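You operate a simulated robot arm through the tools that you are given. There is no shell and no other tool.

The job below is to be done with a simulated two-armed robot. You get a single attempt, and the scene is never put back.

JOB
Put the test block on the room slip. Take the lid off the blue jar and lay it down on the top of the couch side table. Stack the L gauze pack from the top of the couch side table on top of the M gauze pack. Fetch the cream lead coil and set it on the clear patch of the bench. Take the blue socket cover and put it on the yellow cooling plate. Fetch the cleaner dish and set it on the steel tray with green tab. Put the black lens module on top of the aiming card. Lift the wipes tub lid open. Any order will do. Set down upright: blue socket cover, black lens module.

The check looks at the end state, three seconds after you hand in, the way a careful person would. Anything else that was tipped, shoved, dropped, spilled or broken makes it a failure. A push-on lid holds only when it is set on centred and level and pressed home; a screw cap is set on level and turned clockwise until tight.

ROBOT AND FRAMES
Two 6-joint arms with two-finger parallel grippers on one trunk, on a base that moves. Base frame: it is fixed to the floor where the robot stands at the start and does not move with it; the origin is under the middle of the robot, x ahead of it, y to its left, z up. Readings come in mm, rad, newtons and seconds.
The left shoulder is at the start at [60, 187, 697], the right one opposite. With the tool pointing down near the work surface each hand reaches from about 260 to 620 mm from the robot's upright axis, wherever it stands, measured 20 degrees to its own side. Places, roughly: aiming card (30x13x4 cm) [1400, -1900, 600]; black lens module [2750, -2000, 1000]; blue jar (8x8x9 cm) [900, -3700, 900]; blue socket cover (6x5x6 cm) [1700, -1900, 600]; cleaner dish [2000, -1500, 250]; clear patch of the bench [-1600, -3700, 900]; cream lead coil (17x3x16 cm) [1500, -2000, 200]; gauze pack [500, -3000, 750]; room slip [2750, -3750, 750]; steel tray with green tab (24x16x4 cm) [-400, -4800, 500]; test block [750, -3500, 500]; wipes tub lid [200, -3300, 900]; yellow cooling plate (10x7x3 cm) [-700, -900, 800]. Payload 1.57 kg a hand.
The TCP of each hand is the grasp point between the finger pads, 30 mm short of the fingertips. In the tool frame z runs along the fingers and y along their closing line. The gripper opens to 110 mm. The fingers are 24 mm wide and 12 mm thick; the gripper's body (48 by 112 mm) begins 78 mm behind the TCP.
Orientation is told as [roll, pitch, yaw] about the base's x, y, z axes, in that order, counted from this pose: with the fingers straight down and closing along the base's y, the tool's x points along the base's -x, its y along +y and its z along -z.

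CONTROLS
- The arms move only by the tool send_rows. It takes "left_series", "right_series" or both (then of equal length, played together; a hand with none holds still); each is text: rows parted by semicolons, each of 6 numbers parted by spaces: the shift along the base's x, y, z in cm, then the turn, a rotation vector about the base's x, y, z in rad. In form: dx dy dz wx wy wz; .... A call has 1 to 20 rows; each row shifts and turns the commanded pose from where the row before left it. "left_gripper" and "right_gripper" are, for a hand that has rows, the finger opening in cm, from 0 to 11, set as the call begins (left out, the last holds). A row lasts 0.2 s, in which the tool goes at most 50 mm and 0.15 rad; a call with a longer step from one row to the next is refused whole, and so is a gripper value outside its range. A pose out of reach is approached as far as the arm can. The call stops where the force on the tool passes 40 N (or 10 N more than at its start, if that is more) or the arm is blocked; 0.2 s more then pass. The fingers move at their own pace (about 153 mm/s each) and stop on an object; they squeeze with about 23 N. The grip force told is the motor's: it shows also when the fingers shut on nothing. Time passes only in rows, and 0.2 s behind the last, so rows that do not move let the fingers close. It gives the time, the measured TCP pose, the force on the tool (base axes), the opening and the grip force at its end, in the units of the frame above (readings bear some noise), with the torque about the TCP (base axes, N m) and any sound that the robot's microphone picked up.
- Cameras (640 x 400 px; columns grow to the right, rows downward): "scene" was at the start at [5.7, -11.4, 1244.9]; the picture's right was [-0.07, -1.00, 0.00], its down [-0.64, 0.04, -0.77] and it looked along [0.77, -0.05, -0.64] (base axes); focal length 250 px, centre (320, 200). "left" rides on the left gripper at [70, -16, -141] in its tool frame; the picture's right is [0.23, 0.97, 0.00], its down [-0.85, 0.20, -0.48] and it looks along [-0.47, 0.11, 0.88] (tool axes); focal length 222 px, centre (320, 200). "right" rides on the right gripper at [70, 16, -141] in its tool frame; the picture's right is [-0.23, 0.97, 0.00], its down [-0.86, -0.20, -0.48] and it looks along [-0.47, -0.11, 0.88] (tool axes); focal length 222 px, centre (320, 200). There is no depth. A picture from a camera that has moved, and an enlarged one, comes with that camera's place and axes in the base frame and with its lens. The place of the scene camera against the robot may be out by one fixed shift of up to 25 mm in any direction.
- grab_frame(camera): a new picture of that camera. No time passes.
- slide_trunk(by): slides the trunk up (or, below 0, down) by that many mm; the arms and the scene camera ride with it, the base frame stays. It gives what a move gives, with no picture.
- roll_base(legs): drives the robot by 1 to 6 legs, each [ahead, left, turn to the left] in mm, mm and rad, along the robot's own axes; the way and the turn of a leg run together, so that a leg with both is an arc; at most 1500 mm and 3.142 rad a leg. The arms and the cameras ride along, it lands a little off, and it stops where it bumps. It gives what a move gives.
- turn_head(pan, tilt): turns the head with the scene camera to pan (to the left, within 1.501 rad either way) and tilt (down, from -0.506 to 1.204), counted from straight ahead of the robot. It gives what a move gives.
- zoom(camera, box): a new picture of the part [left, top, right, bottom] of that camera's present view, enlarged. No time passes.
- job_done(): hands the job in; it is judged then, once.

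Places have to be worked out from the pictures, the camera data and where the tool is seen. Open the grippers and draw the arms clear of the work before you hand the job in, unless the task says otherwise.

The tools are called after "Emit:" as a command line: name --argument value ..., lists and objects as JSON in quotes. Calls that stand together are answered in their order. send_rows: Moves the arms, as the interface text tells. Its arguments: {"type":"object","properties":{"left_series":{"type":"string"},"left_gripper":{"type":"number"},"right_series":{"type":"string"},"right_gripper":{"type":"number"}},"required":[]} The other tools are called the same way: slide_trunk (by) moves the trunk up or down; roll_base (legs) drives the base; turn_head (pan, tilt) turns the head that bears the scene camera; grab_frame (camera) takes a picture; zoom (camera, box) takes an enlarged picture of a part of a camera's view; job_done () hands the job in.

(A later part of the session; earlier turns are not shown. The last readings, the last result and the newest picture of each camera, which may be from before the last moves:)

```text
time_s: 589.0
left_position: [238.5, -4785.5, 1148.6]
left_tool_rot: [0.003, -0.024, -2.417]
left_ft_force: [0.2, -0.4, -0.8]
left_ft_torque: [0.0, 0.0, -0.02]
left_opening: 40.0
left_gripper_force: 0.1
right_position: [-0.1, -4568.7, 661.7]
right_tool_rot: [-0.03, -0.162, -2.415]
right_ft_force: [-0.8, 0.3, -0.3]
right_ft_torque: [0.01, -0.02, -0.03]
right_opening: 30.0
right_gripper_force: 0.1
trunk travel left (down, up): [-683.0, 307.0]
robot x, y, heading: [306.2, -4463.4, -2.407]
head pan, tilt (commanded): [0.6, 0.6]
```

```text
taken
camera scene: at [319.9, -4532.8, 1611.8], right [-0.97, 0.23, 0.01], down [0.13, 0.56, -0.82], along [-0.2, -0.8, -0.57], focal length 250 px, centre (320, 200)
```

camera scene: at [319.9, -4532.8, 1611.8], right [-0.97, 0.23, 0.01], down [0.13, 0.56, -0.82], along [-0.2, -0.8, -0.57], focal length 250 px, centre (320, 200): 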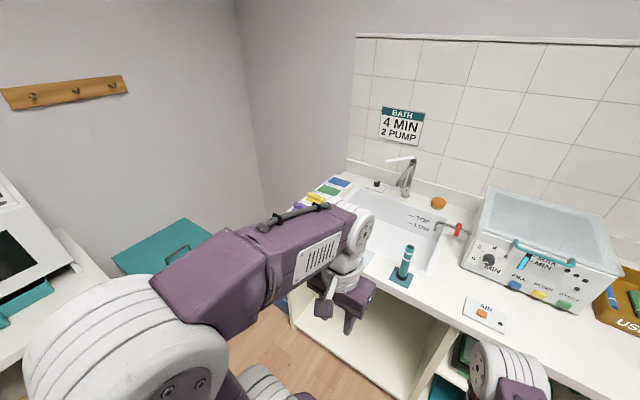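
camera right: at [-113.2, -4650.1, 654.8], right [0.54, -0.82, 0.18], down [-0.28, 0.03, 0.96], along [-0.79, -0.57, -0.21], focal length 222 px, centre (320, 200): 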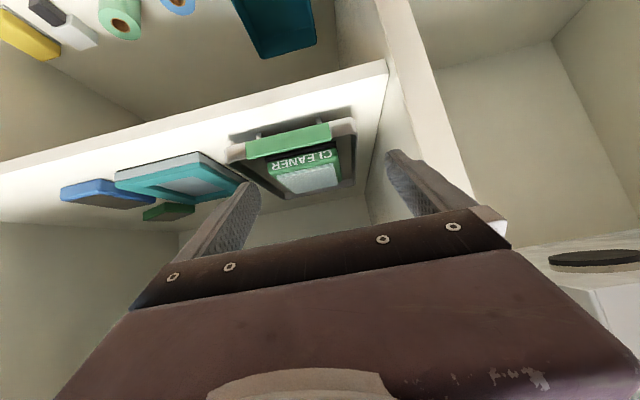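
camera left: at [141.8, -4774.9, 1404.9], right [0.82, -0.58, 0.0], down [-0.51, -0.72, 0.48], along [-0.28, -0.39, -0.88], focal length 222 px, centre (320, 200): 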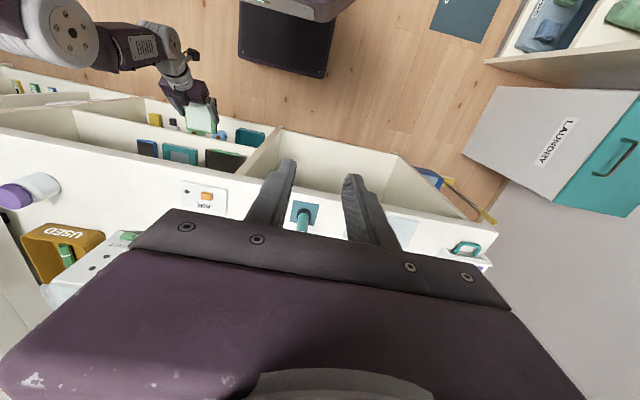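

The base was blocked and is slightly tilted, perhaps by a floor mat. I look down around the base.

Emit:
turn_head --pan 1.5 --tilt 1.1

Emit:
grab_frame --camera "scene"

Emit:
turn_head --pan -1.5 --tilt 1.1

Emit:
grab_frame --camera "scene"

Emit:
grab_frame --camera "right"

```text
time_s: 590.2
left_position: [239.0, -4785.6, 1149.1]
left_tool_rot: [0.005, -0.024, -2.412]
left_ft_force: [-0.6, -0.4, -0.1]
left_ft_torque: [0.0, 0.03, 0.0]
left_opening: 40.2
left_gripper_force: 0.1
right_position: [1.3, -4569.7, 660.2]
right_tool_rot: [-0.031, -0.162, -2.411]
right_ft_force: [0.4, 0.3, 0.2]
right_ft_torque: [0.03, -0.01, -0.06]
right_opening: 29.9
right_gripper_force: 0.1
trunk travel left (down, up): [-683.0, 307.0]
robot x, y, heading: [305.7, -4464.7, -2.405]
head pan, tilt (commanded): [1.499, 1.1]
```

```text
taken
camera scene: at [380.0, -4497.1, 1573.2], right [-0.79, -0.62, 0.0], down [-0.55, 0.7, -0.44], along [0.27, -0.35, -0.9], focal length 250 px, centre (320, 200)
```

scene: 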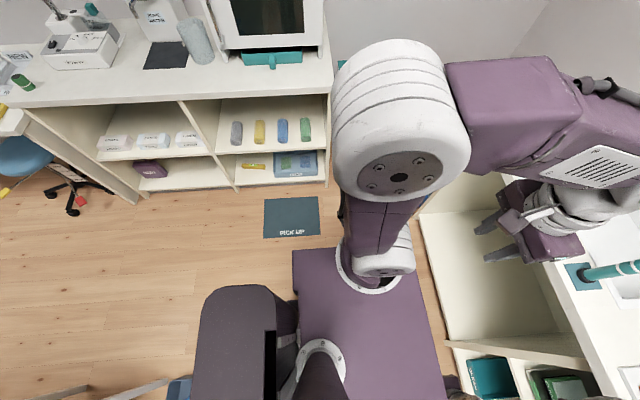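

```text
time_s: 592.8
left_position: [239.2, -4778.0, 1147.6]
left_tool_rot: [0.004, -0.024, -2.413]
left_ft_force: [-0.3, -0.3, 0.3]
left_ft_torque: [0.02, -0.01, 0.03]
left_opening: 40.0
left_gripper_force: 0.1
right_position: [0.8, -4562.7, 661.6]
right_tool_rot: [-0.031, -0.162, -2.411]
right_ft_force: [-0.4, -0.2, -0.9]
right_ft_torque: [0.03, 0.01, 0.01]
right_opening: 30.0
right_gripper_force: 0.0
trunk travel left (down, up): [-683.0, 307.0]
robot x, y, heading: [303.6, -4458.1, -2.405]
head pan, tilt (commanded): [-1.499, 1.1]
```

```text
taken
camera scene: at [295.7, -4396.0, 1574.7], right [0.69, 0.72, 0.0], down [0.64, -0.61, -0.46], along [-0.33, 0.32, -0.89], focal length 250 px, centre (320, 200)
```

scene: 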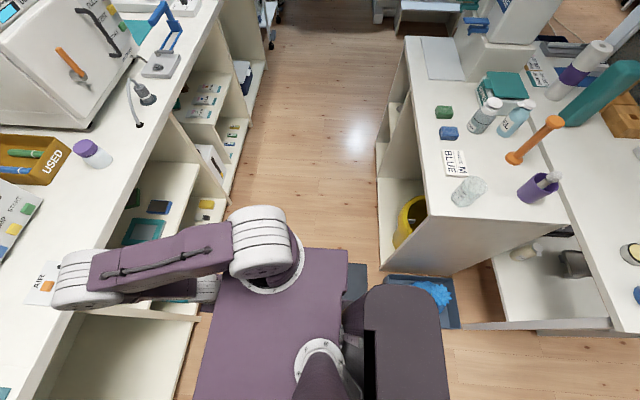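

```text
taken
camera right: at [82.9, -4516.5, 788.0], right [0.48, -0.88, 0.01], down [-0.69, -0.37, 0.62], along [-0.54, -0.3, -0.79], focal length 222 px, centre (320, 200)
```

right: 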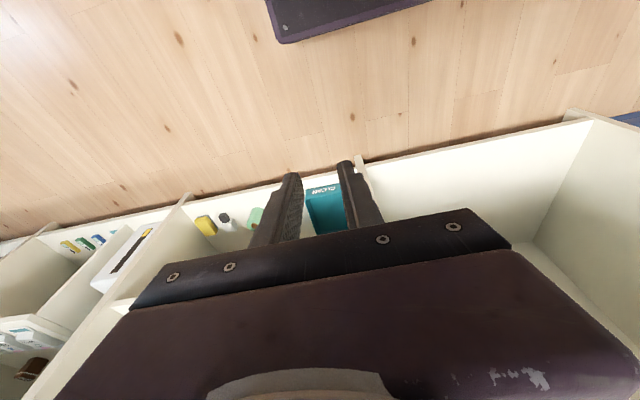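

I see only thin mats near the base; the bucket is clear. I try small separate moves: first 60 mm to the left.

Emit:
roll_base --legs '[[0, 60, 0]]'

Emit:
send_rows --left_series "0 0 0 0 0 0; 0 0 0 0 0 0"

```text
time_s: 593.7
left_position: [263.2, -4823.4, 1149.3]
left_tool_rot: [0.018, -0.023, -2.441]
left_ft_force: [-0.2, 1.2, 0.1]
left_ft_torque: [-0.06, -0.16, -0.01]
left_opening: 39.9
left_gripper_force: 0.1
right_position: [36.3, -4606.5, 658.3]
right_tool_rot: [-0.019, -0.161, -2.44]
right_ft_force: [0.2, 1.9, -0.6]
right_ft_torque: [-0.16, -0.08, 0.03]
right_opening: 30.2
right_gripper_force: 0.1
trunk travel left (down, up): [-683.0, 307.0]
robot x, y, heading: [347.7, -4517.8, -2.433]
head pan, tilt (commanded): [-1.499, 1.1]
```

```text
time_s: 594.3
left_position: [269.7, -4828.5, 1148.3]
left_tool_rot: [0.01, -0.024, -2.441]
left_ft_force: [0.0, 1.0, -0.8]
left_ft_torque: [-0.03, 0.01, -0.01]
left_opening: 40.0
left_gripper_force: 0.1
right_position: [38.5, -4609.1, 658.6]
right_tool_rot: [-0.028, -0.162, -2.443]
right_ft_force: [-0.2, -0.1, 0.0]
right_ft_torque: [-0.02, 0.0, 0.01]
right_opening: 29.8
right_gripper_force: 0.0
trunk travel left (down, up): [-683.0, 307.0]
robot x, y, heading: [350.0, -4518.8, -2.432]
head pan, tilt (commanded): [-1.499, 1.1]
```

That worked; the small tilt seems to be a stored pose offset. Now I turn around by 180°.

Emit:
roll_base --legs '[[0, 0, 1.6], [0, 0, 1.54]]'

Emit:
turn_head --pan 0.5 --tilt 0.6

Emit:
grab_frame --camera "scene"

```text
time_s: 602.4
left_position: [422.8, -4204.1, 1148.7]
left_tool_rot: [0.009, -0.028, 0.708]
left_ft_force: [0.3, 0.6, -0.1]
left_ft_torque: [-0.01, 0.01, 0.03]
left_opening: 40.0
left_gripper_force: 0.0
right_position: [655.5, -4423.1, 659.4]
right_tool_rot: [-0.028, -0.163, 0.709]
right_ft_force: [0.0, 0.7, -0.1]
right_ft_torque: [0.0, -0.01, -0.02]
right_opening: 29.8
right_gripper_force: 0.1
trunk travel left (down, up): [-683.0, 307.0]
robot x, y, heading: [350.8, -4519.4, 0.718]
head pan, tilt (commanded): [-1.499, 1.1]
```

```text
time_s: 604.3
left_position: [422.5, -4205.9, 1148.3]
left_tool_rot: [0.008, -0.025, 0.706]
left_ft_force: [-0.4, -0.2, -0.5]
left_ft_torque: [0.01, 0.01, -0.01]
left_opening: 39.8
left_gripper_force: 0.2
right_position: [655.7, -4423.5, 658.9]
right_tool_rot: [-0.029, -0.164, 0.708]
right_ft_force: [-0.8, -0.1, 0.1]
right_ft_torque: [0.01, -0.04, 0.0]
right_opening: 30.2
right_gripper_force: 0.0
trunk travel left (down, up): [-683.0, 307.0]
robot x, y, heading: [347.3, -4515.9, 0.712]
head pan, tilt (commanded): [0.499, 0.6]
```

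```text
taken
camera scene: at [315.3, -4481.3, 1610.8], right [0.94, -0.35, 0.0], down [-0.2, -0.53, -0.83], along [0.29, 0.77, -0.56], focal length 250 px, centre (320, 200)
```

scene: 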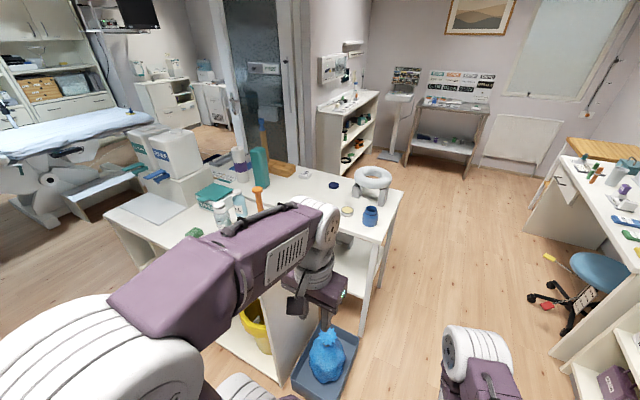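

I back 60 mm, and strafe left along the aisle toward the tub.

Emit:
roll_base --legs '[[-60, 0, 0.025], [0, 700, 0]]'

Emit:
turn_head --pan 0.2 --tilt 0.7

Emit:
grab_frame --camera "scene"

```text
time_s: 608.7
left_position: [-97.1, -3730.4, 1148.8]
left_tool_rot: [0.011, -0.029, 0.728]
left_ft_force: [0.1, -0.2, 1.0]
left_ft_torque: [0.08, 0.01, -0.03]
left_opening: 40.0
left_gripper_force: 0.0
right_position: [139.8, -3942.9, 660.1]
right_tool_rot: [-0.028, -0.165, 0.727]
right_ft_force: [-0.6, -0.5, 0.7]
right_ft_torque: [0.07, 0.03, 0.01]
right_opening: 30.1
right_gripper_force: 0.1
trunk travel left (down, up): [-683.0, 307.0]
robot x, y, heading: [-163.9, -4043.7, 0.741]
head pan, tilt (commanded): [0.499, 0.6]
```

```text
time_s: 609.5
left_position: [-99.4, -3728.5, 1148.8]
left_tool_rot: [0.006, -0.026, 0.728]
left_ft_force: [0.7, -1.4, -0.3]
left_ft_torque: [0.0, 0.02, -0.02]
left_opening: 40.1
left_gripper_force: 0.1
right_position: [139.5, -3942.3, 659.7]
right_tool_rot: [-0.03, -0.163, 0.727]
right_ft_force: [0.0, 0.1, -0.1]
right_ft_torque: [0.0, 0.0, 0.03]
right_opening: 29.8
right_gripper_force: 0.1
trunk travel left (down, up): [-683.0, 307.0]
robot x, y, heading: [-166.0, -4042.0, 0.733]
head pan, tilt (commanded): [0.201, 0.7]
```

```text
taken
camera scene: at [-180.4, -4018.9, 1602.1], right [0.81, -0.59, 0.0], down [-0.38, -0.52, -0.76], along [0.45, 0.62, -0.64], focal length 250 px, centre (320, 200)
```

scene: 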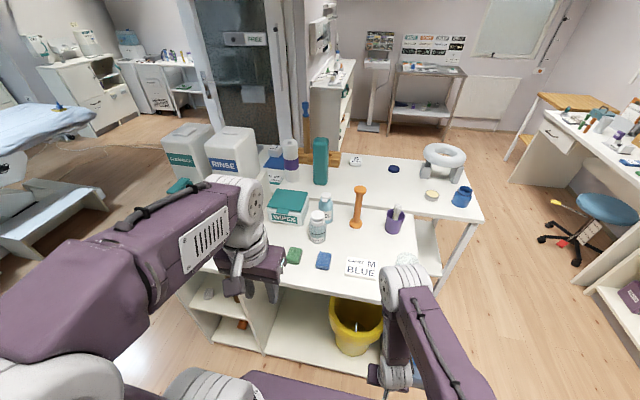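

The "WIPES" tub with the teal lid is right ahead. I zoom in to see its lid and tab.

Emit:
zoom --camera "scene" --box '[230, 160, 370, 270]'

```text
3.64 times, centred on (300, 215) of scene
camera zoom: at [-180.4, -4018.9, 1602.1], right [0.81, -0.59, 0.0], down [-0.38, -0.52, -0.76], along [0.45, 0.62, -0.64], focal length 909 px, centre (393, 146)
```

zoom: 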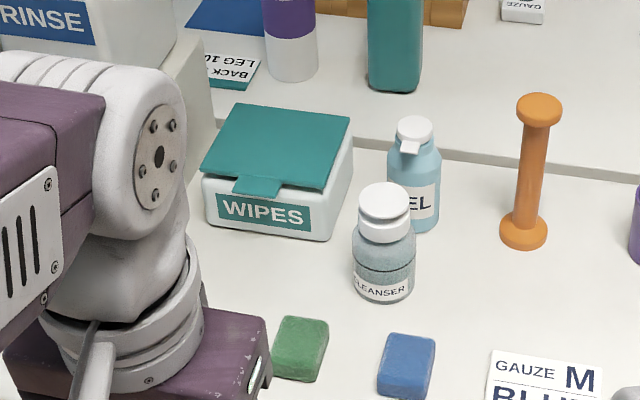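

The tub lid has a front tab over the WIPES label, hinged at the back. I strafe 250 mm further left so the tab is in front of the left arm.

Emit:
roll_base --legs '[[0, 240, 0]]'

Emit:
turn_head --pan 0.0 --tilt 0.7

Emit:
grab_frame --camera "scene"

```text
time_s: 611.3
left_position: [-258.7, -3552.2, 1148.6]
left_tool_rot: [0.01, -0.027, 0.728]
left_ft_force: [-0.4, -0.2, 0.0]
left_ft_torque: [-0.01, -0.03, 0.0]
left_opening: 40.2
left_gripper_force: 0.1
right_position: [-21.4, -3766.4, 659.6]
right_tool_rot: [-0.03, -0.164, 0.728]
right_ft_force: [-0.4, -0.6, -0.2]
right_ft_torque: [0.01, 0.02, -0.02]
right_opening: 30.0
right_gripper_force: 0.1
trunk travel left (down, up): [-683.0, 307.0]
robot x, y, heading: [-328.4, -3864.5, 0.736]
head pan, tilt (commanded): [0.201, 0.7]
```

```text
time_s: 612.0
left_position: [-258.3, -3551.4, 1147.5]
left_tool_rot: [0.007, -0.026, 0.727]
left_ft_force: [0.5, -0.8, 0.2]
left_ft_torque: [-0.01, 0.0, -0.01]
left_opening: 39.9
left_gripper_force: 0.0
right_position: [-21.5, -3765.2, 659.0]
right_tool_rot: [-0.029, -0.162, 0.729]
right_ft_force: [0.2, 0.6, 0.3]
right_ft_torque: [0.01, 0.02, 0.05]
right_opening: 30.1
right_gripper_force: 0.0
trunk travel left (down, up): [-683.0, 307.0]
robot x, y, heading: [-325.3, -3861.7, 0.739]
head pan, tilt (commanded): [0.0, 0.7]
```

```text
taken
camera scene: at [-328.1, -3854.1, 1602.1], right [0.67, -0.74, 0.0], down [-0.48, -0.43, -0.76], along [0.57, 0.51, -0.64], focal length 250 px, centre (320, 200)
```

scene: 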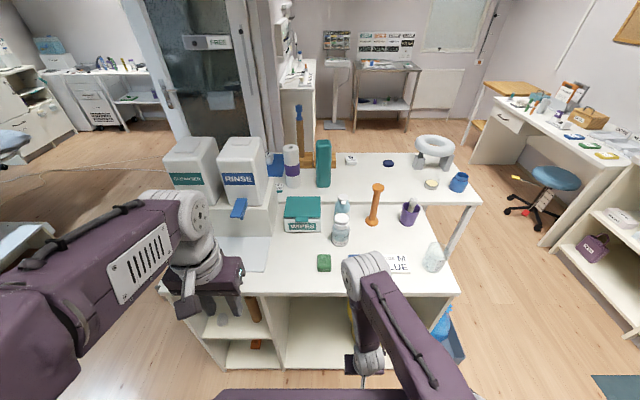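

I lower the trunk 100 mm and back 40 mm for a better arm posture, then bring the left hand (fingers closed) forward above the counter's front and tilt it.

Emit:
slide_trunk --by -100

Emit:
roll_base --legs '[[-40, 0, 0]]'

Emit:
send_rows --left_series "2.96 -3.25 0 0 0 0; 2.96 -3.25 0 0 0 0; 2.96 -3.25 0 0 0 0; 3.5 3.2 0 0 0 0; 3.5 3.2 0 0 0 0; 3.5 3.2 0 0 0 0; 3.5 3.2 0 0 0 0; 3.5 3.2 0 0 0 0; 0 0 0 0.0977 -0.1072 0; 0 0 0 0.0977 -0.1072 0; 0 0 0 0.0977 -0.1072 0; 0 0 0 0.0977 -0.1072 0; 0 0 0 0.0977 -0.1072 0; 0 0 0 0.0977 -0.1072 0; 0 0 0 0 0 0" --left_gripper 0

Emit:
grab_frame --camera "left"

Emit:
grab_frame --camera "scene"

```text
time_s: 613.4
left_position: [-259.0, -3552.8, 1048.2]
left_tool_rot: [0.009, -0.027, 0.727]
left_ft_force: [0.1, 0.4, 0.1]
left_ft_torque: [-0.02, 0.03, 0.03]
left_opening: 40.1
left_gripper_force: 0.0
right_position: [-21.7, -3766.7, 559.4]
right_tool_rot: [-0.031, -0.161, 0.727]
right_ft_force: [0.7, 0.4, -0.7]
right_ft_torque: [-0.03, 0.01, -0.01]
right_opening: 29.7
right_gripper_force: 0.0
trunk travel left (down, up): [-583.0, 407.0]
robot x, y, heading: [-323.2, -3867.8, 0.735]
head pan, tilt (commanded): [0.0, 0.7]
```

```text
time_s: 614.2
left_position: [-291.0, -3578.1, 1048.8]
left_tool_rot: [0.008, -0.026, 0.726]
left_ft_force: [-0.7, -0.5, 0.8]
left_ft_torque: [0.04, -0.02, 0.0]
left_opening: 40.1
left_gripper_force: 0.0
right_position: [-50.8, -3793.2, 560.2]
right_tool_rot: [-0.03, -0.163, 0.726]
right_ft_force: [-0.5, -0.7, 0.1]
right_ft_torque: [0.03, -0.02, -0.01]
right_opening: 30.0
right_gripper_force: 0.1
trunk travel left (down, up): [-583.0, 407.0]
robot x, y, heading: [-359.2, -3893.9, 0.734]
head pan, tilt (commanded): [0.0, 0.7]
```

```text
time_s: 617.4
left_position: [-25.2, -3517.2, 1048.3]
left_tool_rot: [0.023, -0.895, 0.717]
left_ft_force: [-0.1, -0.6, 0.0]
left_ft_torque: [-0.01, -0.05, -0.01]
left_opening: 0.0
left_gripper_force: 21.3
right_position: [-51.6, -3792.5, 559.5]
right_tool_rot: [-0.029, -0.162, 0.726]
right_ft_force: [-0.5, 0.6, -1.0]
right_ft_torque: [0.0, -0.01, 0.02]
right_opening: 30.1
right_gripper_force: 0.1
trunk travel left (down, up): [-583.0, 407.0]
robot x, y, heading: [-355.9, -3895.7, 0.736]
head pan, tilt (commanded): [0.0, 0.7]
```

```text
taken
camera left: at [-128.0, -3632.6, 1081.4], right [-0.76, 0.63, -0.16], down [-0.01, 0.25, 0.97], along [0.65, 0.74, -0.18], focal length 222 px, centre (320, 200)
```

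left: 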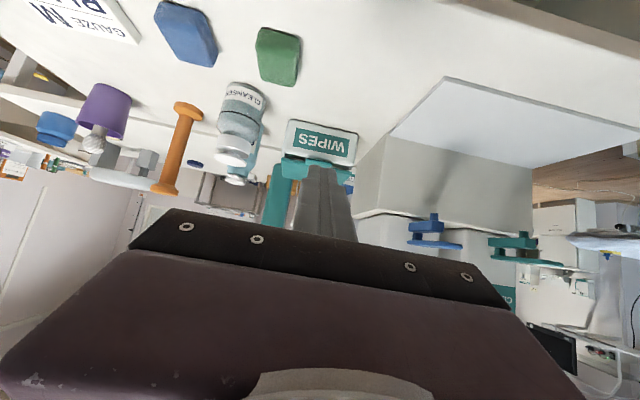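

```text
taken
camera scene: at [-357.3, -3881.5, 1502.1], right [0.67, -0.74, 0.0], down [-0.48, -0.43, -0.76], along [0.57, 0.51, -0.64], focal length 250 px, centre (320, 200)
```

scene: 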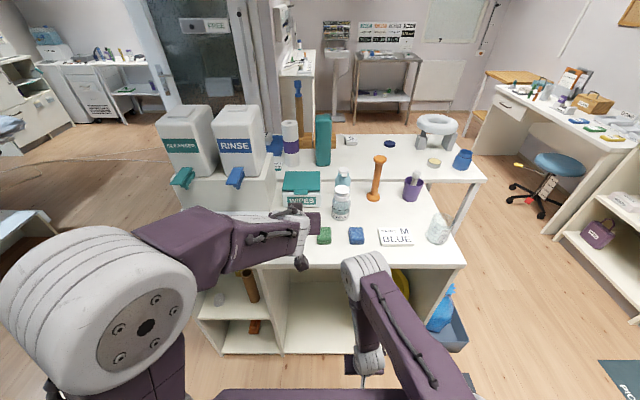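

I zoom in on the tub in the left wrist view to measure the tab.

Emit:
zoom --camera "left" --box '[230, 90, 400, 220]'

```text
3.08 times, centred on (315, 155) of left
camera zoom: at [-128.0, -3632.6, 1081.4], right [-0.76, 0.63, -0.16], down [-0.01, 0.25, 0.97], along [0.65, 0.74, -0.18], focal length 684 px, centre (335, 338)
```

zoom: 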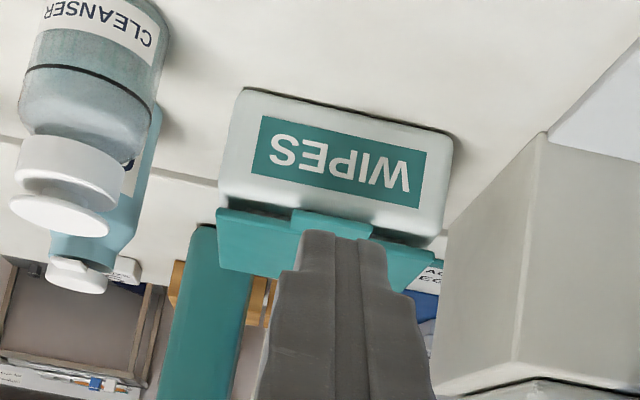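

I take a second view from 60 mm further right for triangulation.

Emit:
send_rows --left_series "2 -2.2 0 0 0 0; 2 -2.2 0 0 0 0; 0 0 0 0 0 0"

Emit:
zoom --camera "left" --box '[230, 90, 420, 220]'

```text
time_s: 618.2
left_position: [15.7, -3561.1, 1048.4]
left_tool_rot: [0.022, -0.897, 0.718]
left_ft_force: [0.2, 0.3, -0.2]
left_ft_torque: [0.01, 0.02, 0.01]
left_opening: 0.0
left_gripper_force: 21.6
right_position: [-52.6, -3793.1, 560.2]
right_tool_rot: [-0.03, -0.162, 0.725]
right_ft_force: [-0.7, 0.7, -0.6]
right_ft_torque: [0.0, 0.0, 0.02]
right_opening: 30.1
right_gripper_force: 0.0
trunk travel left (down, up): [-583.0, 407.0]
robot x, y, heading: [-357.3, -3891.2, 0.738]
head pan, tilt (commanded): [0.0, 0.7]
```

```text
3.08 times, centred on (325, 155) of left
camera zoom: at [-88.1, -3676.5, 1081.7], right [-0.76, 0.63, -0.16], down [-0.01, 0.24, 0.97], along [0.65, 0.74, -0.18], focal length 684 px, centre (305, 338)
```

zoom: 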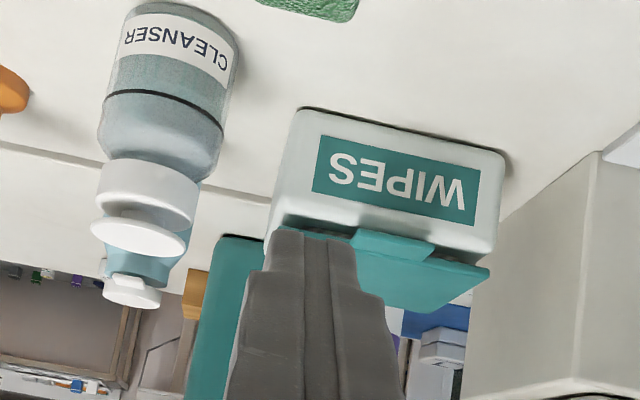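

The tab's front edge centre is at about [148, -3341], underside z≈933, and the tub's front face ~25 mm behind it. I drive 100 mm closer, tilt the closed fingers to be flatter (66°), and bring them just in front of and below the tab.

Emit:
roll_base --legs '[[100, 0, 0]]'

Emit:
send_rows --left_series "0 0 0 0.0842 -0.0924 0; 0 0 0 0.0842 -0.0924 0; -2.5 2.7 0 0 0 0; -2.5 2.7 0 0 0 0; 0 0 -3 0 0 0; 0 0 -3 0 0 0; 0 0 0 0 0 0"

Emit:
zoom --camera "left" --box '[220, 60, 420, 220]'

```text
time_s: 619.4
left_position: [88.9, -3492.3, 1047.9]
left_tool_rot: [0.021, -0.894, 0.718]
left_ft_force: [-0.2, -0.4, -0.3]
left_ft_torque: [0.03, 0.05, 0.01]
left_opening: 0.0
left_gripper_force: 22.1
right_position: [22.8, -3725.0, 558.8]
right_tool_rot: [-0.029, -0.162, 0.727]
right_ft_force: [0.5, -0.4, -0.6]
right_ft_torque: [0.0, 0.0, -0.01]
right_opening: 29.9
right_gripper_force: 0.0
trunk travel left (down, up): [-583.0, 407.0]
robot x, y, heading: [-277.9, -3825.8, 0.737]
head pan, tilt (commanded): [0.0, 0.7]
```

```text
time_s: 621.0
left_position: [39.6, -3439.1, 988.0]
left_tool_rot: [0.035, -1.146, 0.71]
left_ft_force: [0.2, 0.0, -0.4]
left_ft_torque: [0.04, 0.0, 0.01]
left_opening: 0.1
left_gripper_force: 21.3
right_position: [23.2, -3726.6, 559.6]
right_tool_rot: [-0.029, -0.162, 0.727]
right_ft_force: [-0.9, -0.1, 0.2]
right_ft_torque: [0.01, 0.02, 0.0]
right_opening: 30.2
right_gripper_force: 0.0
trunk travel left (down, up): [-583.0, 407.0]
robot x, y, heading: [-281.8, -3822.2, 0.737]
head pan, tilt (commanded): [0.0, 0.7]
```

```text
2.50 times, centred on (320, 140) of left
camera zoom: at [-66.2, -3557.4, 982.2], right [-0.73, 0.66, -0.19], down [-0.19, 0.08, 0.98], along [0.66, 0.75, 0.06], focal length 555 px, centre (320, 350)
```

zoom: 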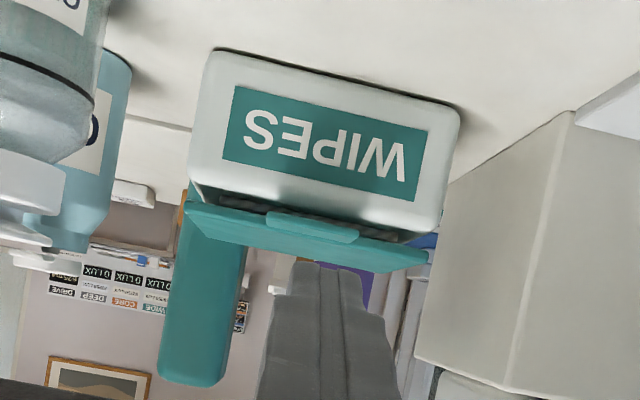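

The tab lies dead ahead (lateral error ~1 mm), its underside z≈931. I lower to z≈921 and advance until the fingertip is ~12 mm under the tab.

Emit:
send_rows --left_series "0 0 -3.3 0 0 0; 0 0 -3.3 0 0 0; 2.37 2.04 0 0 0 0; 2.37 2.04 0 0 0 0; 2.37 2.04 0 0 0 0; 0 0 0 0 0 0"

Emit:
zoom --camera "left" --box '[220, 60, 420, 220]'

```text
time_s: 622.4
left_position: [122.1, -3377.0, 936.1]
left_tool_rot: [0.036, -1.146, 0.707]
left_ft_force: [-0.1, -0.4, 0.0]
left_ft_torque: [0.05, -0.02, -0.01]
left_opening: 0.0
left_gripper_force: 21.5
left hand out of reach, approached as far as the arm can: row 2
right_position: [22.1, -3725.6, 559.6]
right_tool_rot: [-0.029, -0.162, 0.726]
right_ft_force: [-0.4, -0.1, 0.4]
right_ft_torque: [0.01, -0.01, -0.02]
right_opening: 30.1
right_gripper_force: 0.0
trunk travel left (down, up): [-583.0, 407.0]
robot x, y, heading: [-283.3, -3823.4, 0.735]
head pan, tilt (commanded): [0.0, 0.7]
```

```text
2.50 times, centred on (320, 140) of left
camera zoom: at [16.4, -3496.7, 929.7], right [-0.73, 0.66, -0.19], down [-0.19, 0.08, 0.98], along [0.66, 0.75, 0.07], focal length 555 px, centre (320, 350)
```

zoom: 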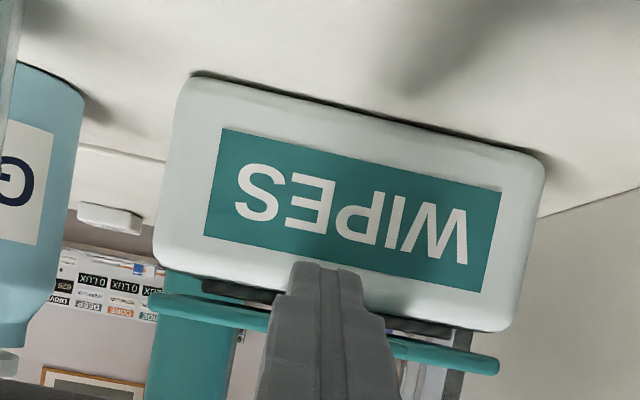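

The hand stopped 14 mm too high; the fingertip is still 10 mm in front of the tab. I lower by 15 mm here.

Emit:
send_rows --left_series "0 0 -0.8 0 0 0; 0 0 -0.8 0 0 0; 0 0 0 0 0 0"

Emit:
zoom --camera "left" --box '[220, 60, 420, 220]'

```text
time_s: 623.2
left_position: [122.1, -3377.1, 919.5]
left_tool_rot: [0.036, -1.146, 0.708]
left_ft_force: [0.3, 0.6, -0.3]
left_ft_torque: [-0.01, 0.0, 0.04]
left_opening: 0.2
left_gripper_force: 20.8
right_position: [24.2, -3725.2, 559.3]
right_tool_rot: [-0.03, -0.162, 0.725]
right_ft_force: [0.0, -0.4, -0.4]
right_ft_torque: [-0.01, 0.04, 0.0]
right_opening: 29.9
right_gripper_force: 0.1
trunk travel left (down, up): [-583.0, 407.0]
robot x, y, heading: [-285.5, -3830.0, 0.741]
head pan, tilt (commanded): [0.0, 0.7]
```

```text
2.50 times, centred on (320, 140) of left
camera zoom: at [16.1, -3496.5, 913.0], right [-0.73, 0.66, -0.19], down [-0.19, 0.08, 0.98], along [0.66, 0.75, 0.06], focal length 555 px, centre (320, 350)
```

zoom: 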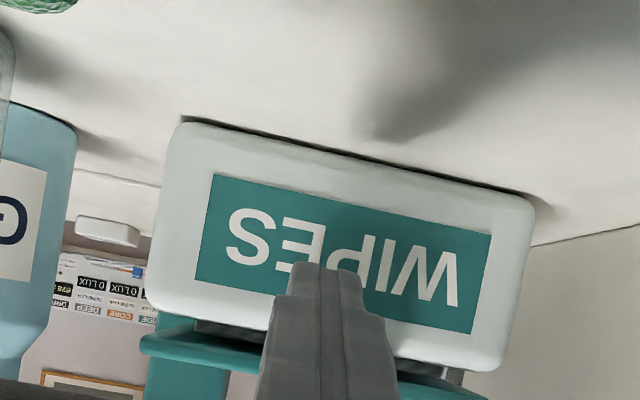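

Now the tip is low enough. I advance 22 mm so that it slides under the tab.

Emit:
send_rows --left_series "0.83 0.72 0 0 0 0; 0.83 0.72 0 0 0 0; 0 0 0 0 0 0"

Emit:
zoom --camera "left" --box '[220, 60, 420, 220]'

Emit:
zoom --camera "scene" --box '[230, 140, 390, 260]'

```text
time_s: 624.0
left_position: [138.5, -3363.7, 918.6]
left_tool_rot: [0.036, -1.146, 0.708]
left_ft_force: [-0.7, 0.0, -1.1]
left_ft_torque: [0.0, -0.03, 0.0]
left_opening: 0.0
left_gripper_force: 21.7
right_position: [21.9, -3725.6, 559.7]
right_tool_rot: [-0.029, -0.162, 0.724]
right_ft_force: [-0.7, 1.0, -0.1]
right_ft_torque: [-0.01, -0.01, 0.01]
right_opening: 29.9
right_gripper_force: 0.1
trunk travel left (down, up): [-583.0, 407.0]
robot x, y, heading: [-283.0, -3822.6, 0.742]
head pan, tilt (commanded): [0.0, 0.7]
```

```text
2.50 times, centred on (320, 140) of left
camera zoom: at [32.7, -3481.6, 912.8], right [-0.73, 0.66, -0.19], down [-0.19, 0.08, 0.98], along [0.66, 0.75, 0.06], focal length 555 px, centre (320, 350)
```

zoom: 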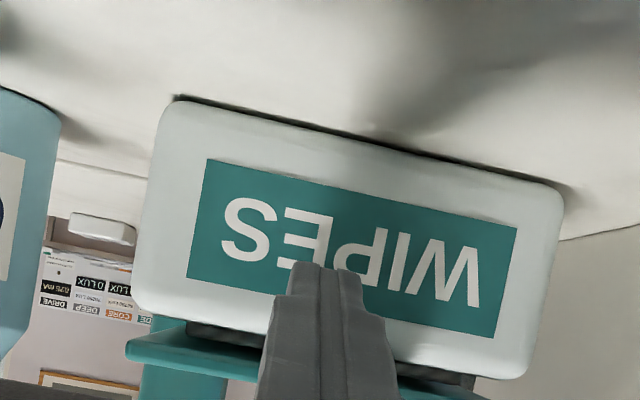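

```text
3.33 times, centred on (310, 200) of scene
camera zoom: at [-282.9, -3814.1, 1502.1], right [0.67, -0.74, 0.0], down [-0.48, -0.43, -0.76], along [0.57, 0.51, -0.64], focal length 834 px, centre (353, 200)
```

zoom: 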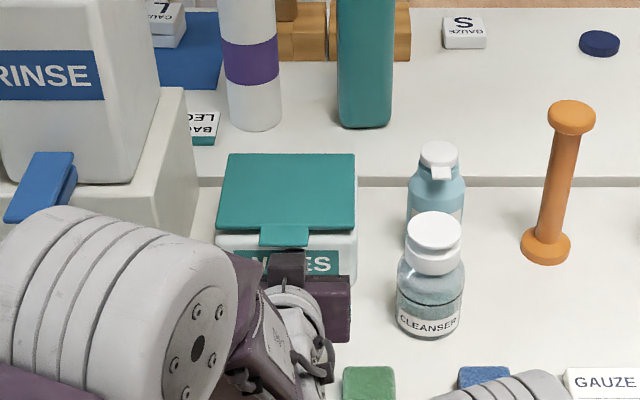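

The finger should be under the tab now. I raise 12 mm and check force and view.

Emit:
send_rows --left_series "0 0 0.6 0 0 0; 0 0 0.6 0 0 0; 0 0 0 0 0 0"

Emit:
send_rows --left_series "0 0 0.8 0 0 0; 0 0 0.8 0 0 0; 0 0 0 0 0 0"

Emit:
zoom --camera "left" --box '[220, 60, 420, 220]'

Emit:
zoom --camera "scene" --box '[230, 140, 390, 260]'

```text
time_s: 624.8
left_position: [138.8, -3363.3, 930.1]
left_tool_rot: [0.035, -1.144, 0.708]
left_ft_force: [0.0, -0.3, -0.6]
left_ft_torque: [0.02, -0.02, 0.01]
left_opening: 0.0
left_gripper_force: 21.3
right_position: [22.5, -3726.5, 559.2]
right_tool_rot: [-0.03, -0.164, 0.726]
right_ft_force: [0.9, -0.5, 0.8]
right_ft_torque: [0.0, 0.04, 0.0]
right_opening: 29.8
right_gripper_force: 0.0
trunk travel left (down, up): [-583.0, 407.0]
robot x, y, heading: [-282.8, -3822.5, 0.732]
head pan, tilt (commanded): [0.0, 0.7]
```

```text
time_s: 625.6
left_position: [138.5, -3363.6, 948.0]
left_tool_rot: [0.036, -1.147, 0.709]
left_ft_force: [0.5, -0.8, 0.2]
left_ft_torque: [0.02, 0.0, -0.01]
left_opening: 0.0
left_gripper_force: 21.9
right_position: [23.3, -3724.7, 558.5]
right_tool_rot: [-0.029, -0.161, 0.726]
right_ft_force: [-0.1, -0.8, 0.4]
right_ft_torque: [-0.02, -0.01, 0.04]
right_opening: 30.0
right_gripper_force: 0.1
trunk travel left (down, up): [-583.0, 407.0]
robot x, y, heading: [-281.0, -3824.3, 0.733]
head pan, tilt (commanded): [0.0, 0.7]
```

```text
2.50 times, centred on (320, 140) of left
camera zoom: at [32.8, -3482.1, 941.2], right [-0.73, 0.66, -0.19], down [-0.19, 0.08, 0.98], along [0.66, 0.75, 0.06], focal length 555 px, centre (320, 350)
```

zoom: 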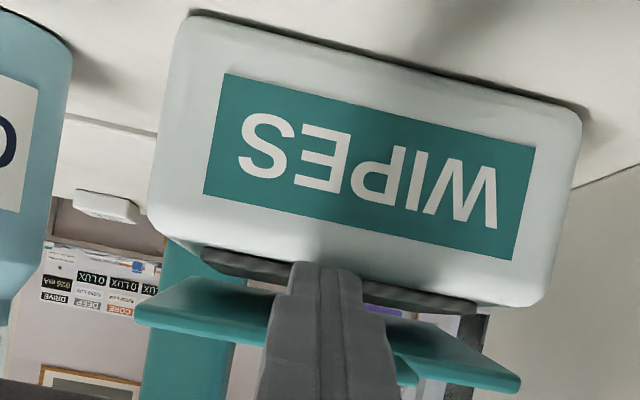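

```text
3.33 times, centred on (310, 200) of scene
camera zoom: at [-282.8, -3813.9, 1502.1], right [0.67, -0.74, 0.0], down [-0.48, -0.43, -0.76], along [0.57, 0.51, -0.64], focal length 834 px, centre (353, 200)
```

zoom: 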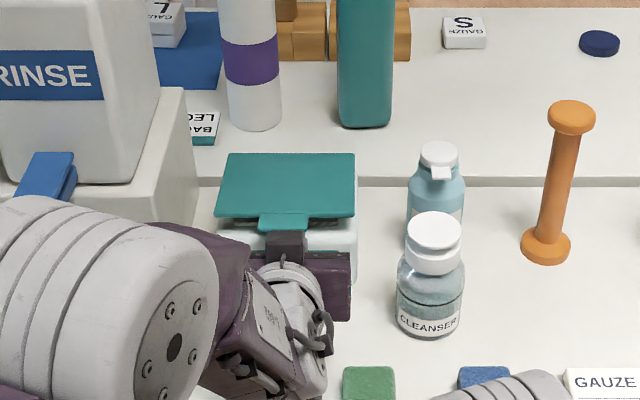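

The lid is lifting. I follow the hinge arc with the fingertip inside under the lid, first to about 40°.

Emit:
send_rows --left_series "0.35 0.32 1.1 0 0 0; 0.36 0.31 1.13 0 0 0; 0.58 0.51 1.28 0 0 0; 0.58 0.52 1.28 0 0 0; 0.8 0.7 1.1 0 0 0; 0.79 0.71 1.1 0 0 0; 0 0 0 0 0 0"

Emit:
zoom --camera "scene" --box '[230, 110, 390, 260]'

Emit:
grab_frame --camera "left"

```text
time_s: 627.2
left_position: [172.3, -3332.4, 1017.3]
left_tool_rot: [0.034, -1.146, 0.709]
left_ft_force: [-0.4, -0.4, -0.4]
left_ft_torque: [0.02, 0.01, 0.0]
left_opening: 0.3
left_gripper_force: 21.8
right_position: [23.1, -3726.1, 560.0]
right_tool_rot: [-0.029, -0.162, 0.725]
right_ft_force: [0.0, -0.6, 0.8]
right_ft_torque: [0.02, 0.0, -0.02]
right_opening: 29.9
right_gripper_force: 0.0
trunk travel left (down, up): [-583.0, 407.0]
robot x, y, heading: [-281.8, -3824.5, 0.732]
head pan, tilt (commanded): [0.0, 0.7]
```

```text
2.67 times, centred on (310, 185) of scene
camera zoom: at [-282.9, -3814.1, 1502.1], right [0.67, -0.74, 0.0], down [-0.48, -0.43, -0.76], along [0.57, 0.51, -0.64], focal length 667 px, centre (347, 240)
```

zoom: 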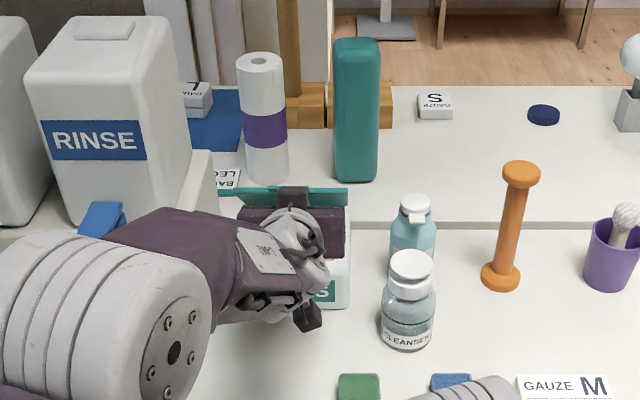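

```text
taken
camera left: at [67.3, -3451.5, 1011.7], right [-0.73, 0.66, -0.19], down [-0.19, 0.08, 0.98], along [0.66, 0.75, 0.06], focal length 222 px, centre (320, 200)
```

left: 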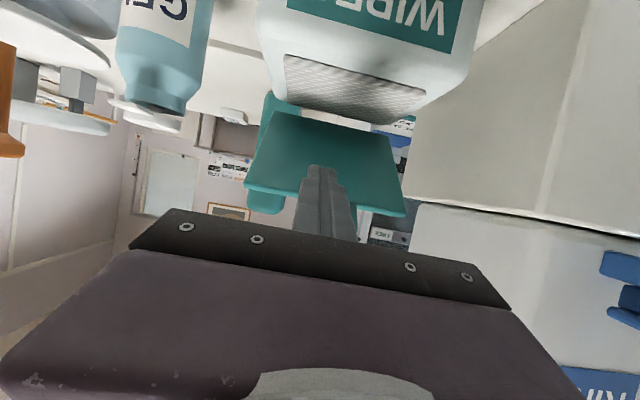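

The lid is about 45° open and the wipes are visible. I continue along the arc to just past vertical.

Emit:
send_rows --left_series "0.95 0.84 0.77 0 0 0; 0.95 0.84 0.77 0 0 0; 1.0 0.9 0.4 0 0 0; 1.0 0.9 0.4 0 0 0; 0 0 0 0 0 0"

Emit:
grab_frame --camera "left"

Emit:
zoom --camera "scene" --box '[230, 110, 390, 260]'

```text
time_s: 628.4
left_position: [212.0, -3298.8, 1040.6]
left_tool_rot: [0.034, -1.146, 0.711]
left_ft_force: [0.4, -0.2, -1.0]
left_ft_torque: [0.0, -0.02, -0.01]
left_opening: 0.0
left_gripper_force: 21.6
right_position: [23.2, -3725.8, 558.8]
right_tool_rot: [-0.03, -0.165, 0.727]
right_ft_force: [-0.3, -0.4, 0.3]
right_ft_torque: [-0.01, -0.01, 0.0]
right_opening: 30.0
right_gripper_force: 0.1
trunk travel left (down, up): [-583.0, 407.0]
robot x, y, heading: [-281.3, -3822.6, 0.74]
head pan, tilt (commanded): [0.0, 0.7]
```

```text
taken
camera left: at [106.5, -3416.5, 1035.1], right [-0.73, 0.66, -0.19], down [-0.19, 0.08, 0.98], along [0.66, 0.75, 0.06], focal length 222 px, centre (320, 200)
```

left: 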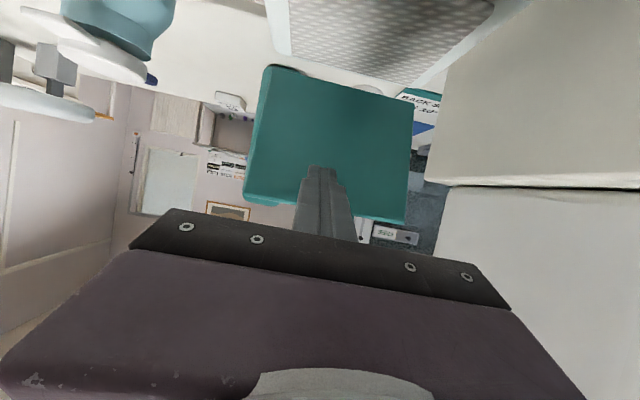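

```text
2.67 times, centred on (310, 185) of scene
camera zoom: at [-283.0, -3814.2, 1502.1], right [0.67, -0.74, 0.0], down [-0.48, -0.43, -0.77], along [0.57, 0.51, -0.64], focal length 667 px, centre (347, 240)
```

zoom: 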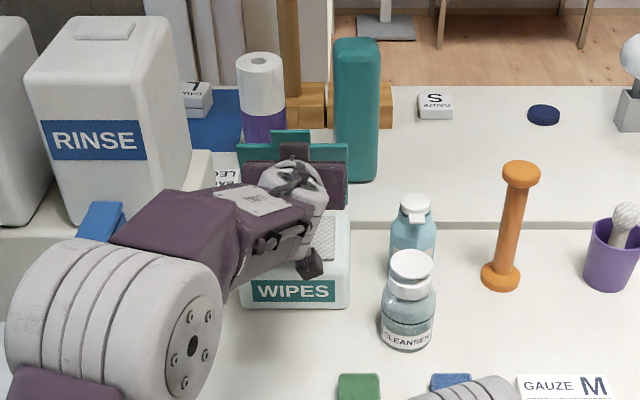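

The lid is near vertical. I push on in smaller steps.

Emit:
send_rows --left_series "1.0 0.9 0.05 0 0 0; 1.0 0.9 0.05 0 0 0; 0 0 0 0 0 0"

Emit:
grab_frame --camera "left"

Emit:
zoom --camera "scene" --box '[230, 110, 390, 260]'

```text
time_s: 629.2
left_position: [233.6, -3279.0, 1041.1]
left_tool_rot: [0.035, -1.145, 0.71]
left_ft_force: [-0.1, -0.2, -0.3]
left_ft_torque: [-0.03, 0.01, -0.04]
left_opening: 0.0
left_gripper_force: 20.9
right_position: [23.8, -3725.5, 560.5]
right_tool_rot: [-0.029, -0.163, 0.726]
right_ft_force: [0.0, -0.4, 0.7]
right_ft_torque: [0.0, 0.0, -0.03]
right_opening: 29.8
right_gripper_force: 0.0
trunk travel left (down, up): [-583.0, 407.0]
robot x, y, heading: [-283.8, -3824.8, 0.735]
head pan, tilt (commanded): [0.0, 0.7]
```

```text
taken
camera left: at [126.2, -3398.0, 1035.6], right [-0.73, 0.66, -0.19], down [-0.19, 0.08, 0.98], along [0.66, 0.75, 0.06], focal length 222 px, centre (320, 200)
```

left: 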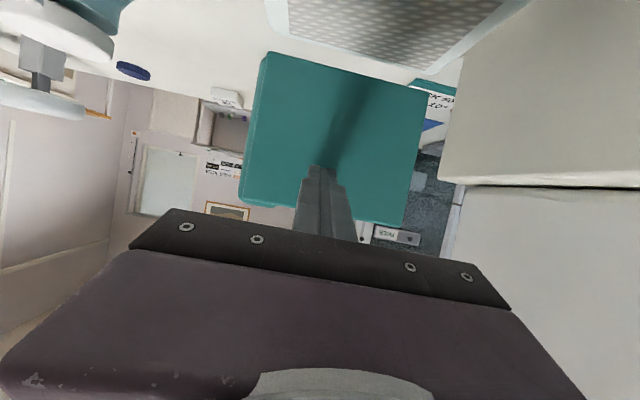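

```text
2.67 times, centred on (310, 185) of scene
camera zoom: at [-283.0, -3814.2, 1502.1], right [0.67, -0.74, 0.0], down [-0.48, -0.43, -0.77], along [0.57, 0.51, -0.64], focal length 667 px, centre (347, 240)
```

zoom: 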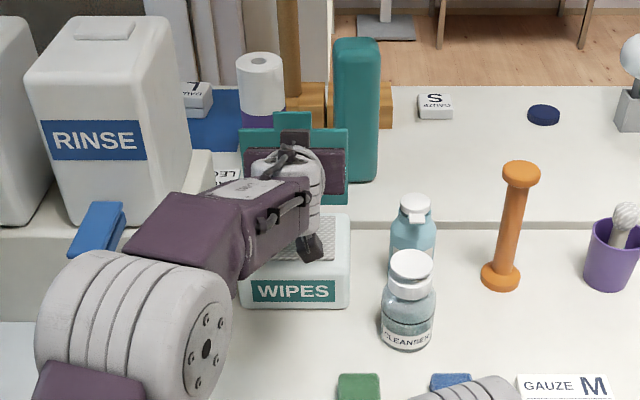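

Almost upright. I push 15 mm more, then test by backing off a little to see whether it stays.

Emit:
send_rows --left_series "0.75 0.66 0 0 0 0; 0.5 0.45 -0.1 0 0 0; 0 0 0 0 0 0"

Emit:
zoom --camera "left" --box '[180, 20, 480, 230]'

Emit:
send_rows --left_series "-1.5 -1.35 0 0 0 0; -1.5 -1.35 0 0 0 0; 0 0 0 0 0 0"

Emit:
zoom --camera "left" --box '[180, 20, 480, 230]'

Emit:
zoom --camera "scene" --box '[230, 110, 390, 260]'

```text
time_s: 630.0
left_position: [244.6, -3268.8, 1040.6]
left_tool_rot: [0.036, -1.148, 0.708]
left_ft_force: [0.6, -1.3, -0.3]
left_ft_torque: [-0.01, 0.01, 0.01]
left_opening: 0.0
left_gripper_force: 21.4
right_position: [23.7, -3724.4, 559.5]
right_tool_rot: [-0.03, -0.163, 0.727]
right_ft_force: [0.6, 0.1, -0.2]
right_ft_torque: [0.0, 0.01, 0.02]
right_opening: 30.0
right_gripper_force: 0.0
trunk travel left (down, up): [-583.0, 407.0]
robot x, y, heading: [-281.5, -3826.2, 0.735]
head pan, tilt (commanded): [0.0, 0.7]
```

```text
1.90 times, centred on (330, 125) of left
camera zoom: at [139.1, -3387.5, 1034.6], right [-0.73, 0.66, -0.19], down [-0.19, 0.08, 0.98], along [0.66, 0.75, 0.06], focal length 423 px, centre (301, 343)
```

zoom: 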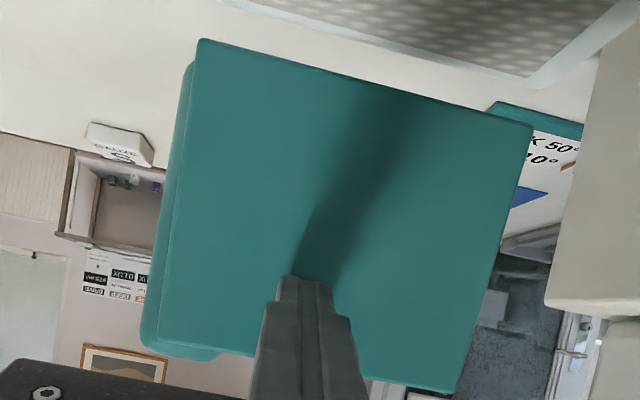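

```text
time_s: 630.8
left_position: [214.1, -3295.0, 1041.4]
left_tool_rot: [0.033, -1.145, 0.71]
left_ft_force: [-1.0, -0.2, 0.3]
left_ft_torque: [-0.02, 0.01, 0.01]
left_opening: 0.2
left_gripper_force: 21.4
right_position: [23.6, -3724.7, 560.3]
right_tool_rot: [-0.028, -0.162, 0.726]
right_ft_force: [-0.4, 0.1, -0.5]
right_ft_torque: [0.0, 0.0, 0.01]
right_opening: 29.8
right_gripper_force: 0.1
trunk travel left (down, up): [-583.0, 407.0]
robot x, y, heading: [-281.1, -3825.4, 0.736]
head pan, tilt (commanded): [0.0, 0.7]
```

```text
1.90 times, centred on (330, 125) of left
camera zoom: at [109.3, -3414.6, 1035.0], right [-0.73, 0.66, -0.19], down [-0.19, 0.08, 0.98], along [0.66, 0.75, 0.06], focal length 423 px, centre (301, 343)
```

zoom: 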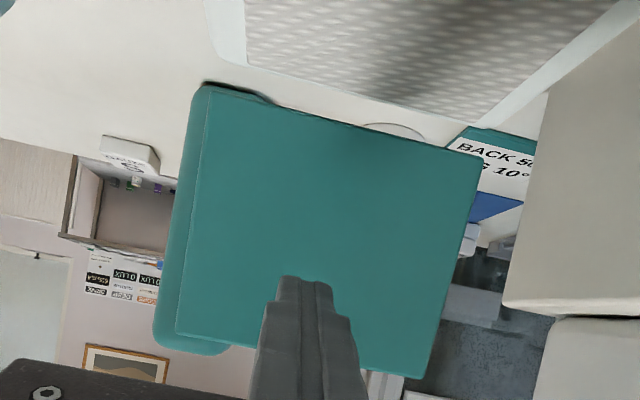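

```text
2.67 times, centred on (310, 185) of scene
camera zoom: at [-282.5, -3813.6, 1502.1], right [0.67, -0.74, 0.0], down [-0.48, -0.43, -0.76], along [0.57, 0.51, -0.64], focal length 667 px, centre (347, 240)
```

zoom: 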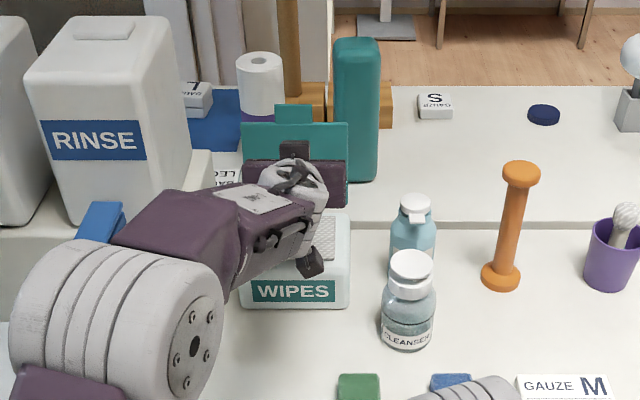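

The lid stays up by itself. I withdraw the hand straight back and check again.

Emit:
send_rows --left_series "-2 -1.8 0.5 0 0 0; -3 -2.6 1 0 0 0; -3 -2.6 1 0 0 0; 0 0 0 0 0 0"

Emit:
roll_base --legs '[[-70, 0, 0]]'

Emit:
grab_frame --camera "scene"

Emit:
zoom --camera "scene" --box '[230, 110, 390, 260]'

```text
time_s: 631.8
left_position: [135.1, -3366.2, 1065.9]
left_tool_rot: [0.034, -1.144, 0.71]
left_ft_force: [-0.4, 0.8, 0.1]
left_ft_torque: [0.02, 0.0, 0.02]
left_opening: 0.2
left_gripper_force: 21.4
right_position: [23.1, -3726.5, 559.9]
right_tool_rot: [-0.03, -0.164, 0.725]
right_ft_force: [0.4, 0.1, 0.1]
right_ft_torque: [0.0, 0.01, -0.04]
right_opening: 29.8
right_gripper_force: 0.1
trunk travel left (down, up): [-583.0, 407.0]
robot x, y, heading: [-284.2, -3826.0, 0.739]
head pan, tilt (commanded): [0.0, 0.7]
```

```text
time_s: 632.8
left_position: [82.9, -3411.6, 1065.4]
left_tool_rot: [0.036, -1.148, 0.711]
left_ft_force: [-0.5, 0.2, 0.6]
left_ft_torque: [0.0, 0.0, 0.0]
left_opening: 0.0
left_gripper_force: 20.9
right_position: [-29.5, -3772.9, 560.1]
right_tool_rot: [-0.029, -0.163, 0.727]
right_ft_force: [-0.8, 0.5, -0.6]
right_ft_torque: [-0.02, 0.0, -0.04]
right_opening: 29.8
right_gripper_force: 0.0
trunk travel left (down, up): [-583.0, 407.0]
robot x, y, heading: [-336.4, -3873.1, 0.736]
head pan, tilt (commanded): [0.0, 0.7]
```

```text
taken
camera scene: at [-335.9, -3862.2, 1502.1], right [0.67, -0.74, 0.0], down [-0.48, -0.43, -0.77], along [0.57, 0.51, -0.64], focal length 250 px, centre (320, 200)
```

scene: 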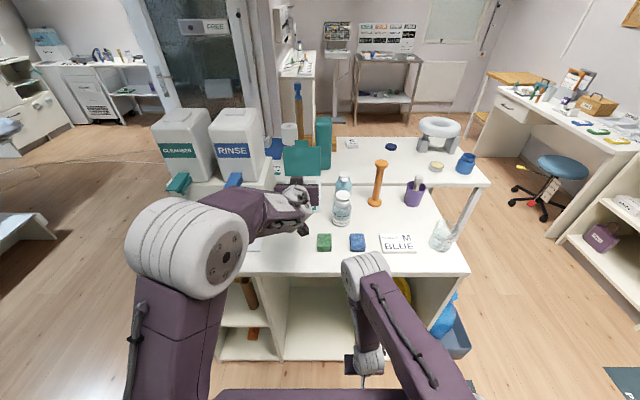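

```text
2.67 times, centred on (310, 185) of scene
camera zoom: at [-335.9, -3862.2, 1502.1], right [0.67, -0.74, 0.0], down [-0.48, -0.43, -0.77], along [0.57, 0.51, -0.64], focal length 667 px, centre (347, 240)
```

zoom: 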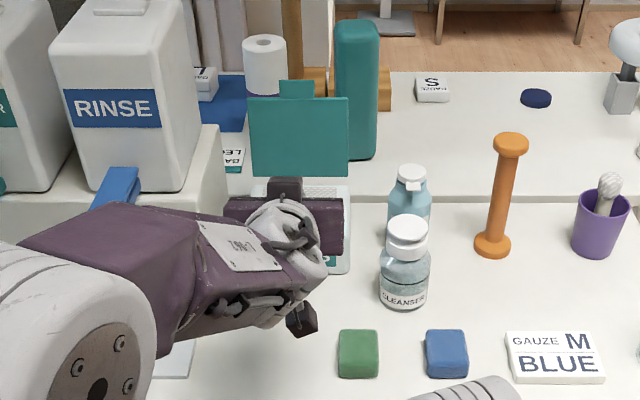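

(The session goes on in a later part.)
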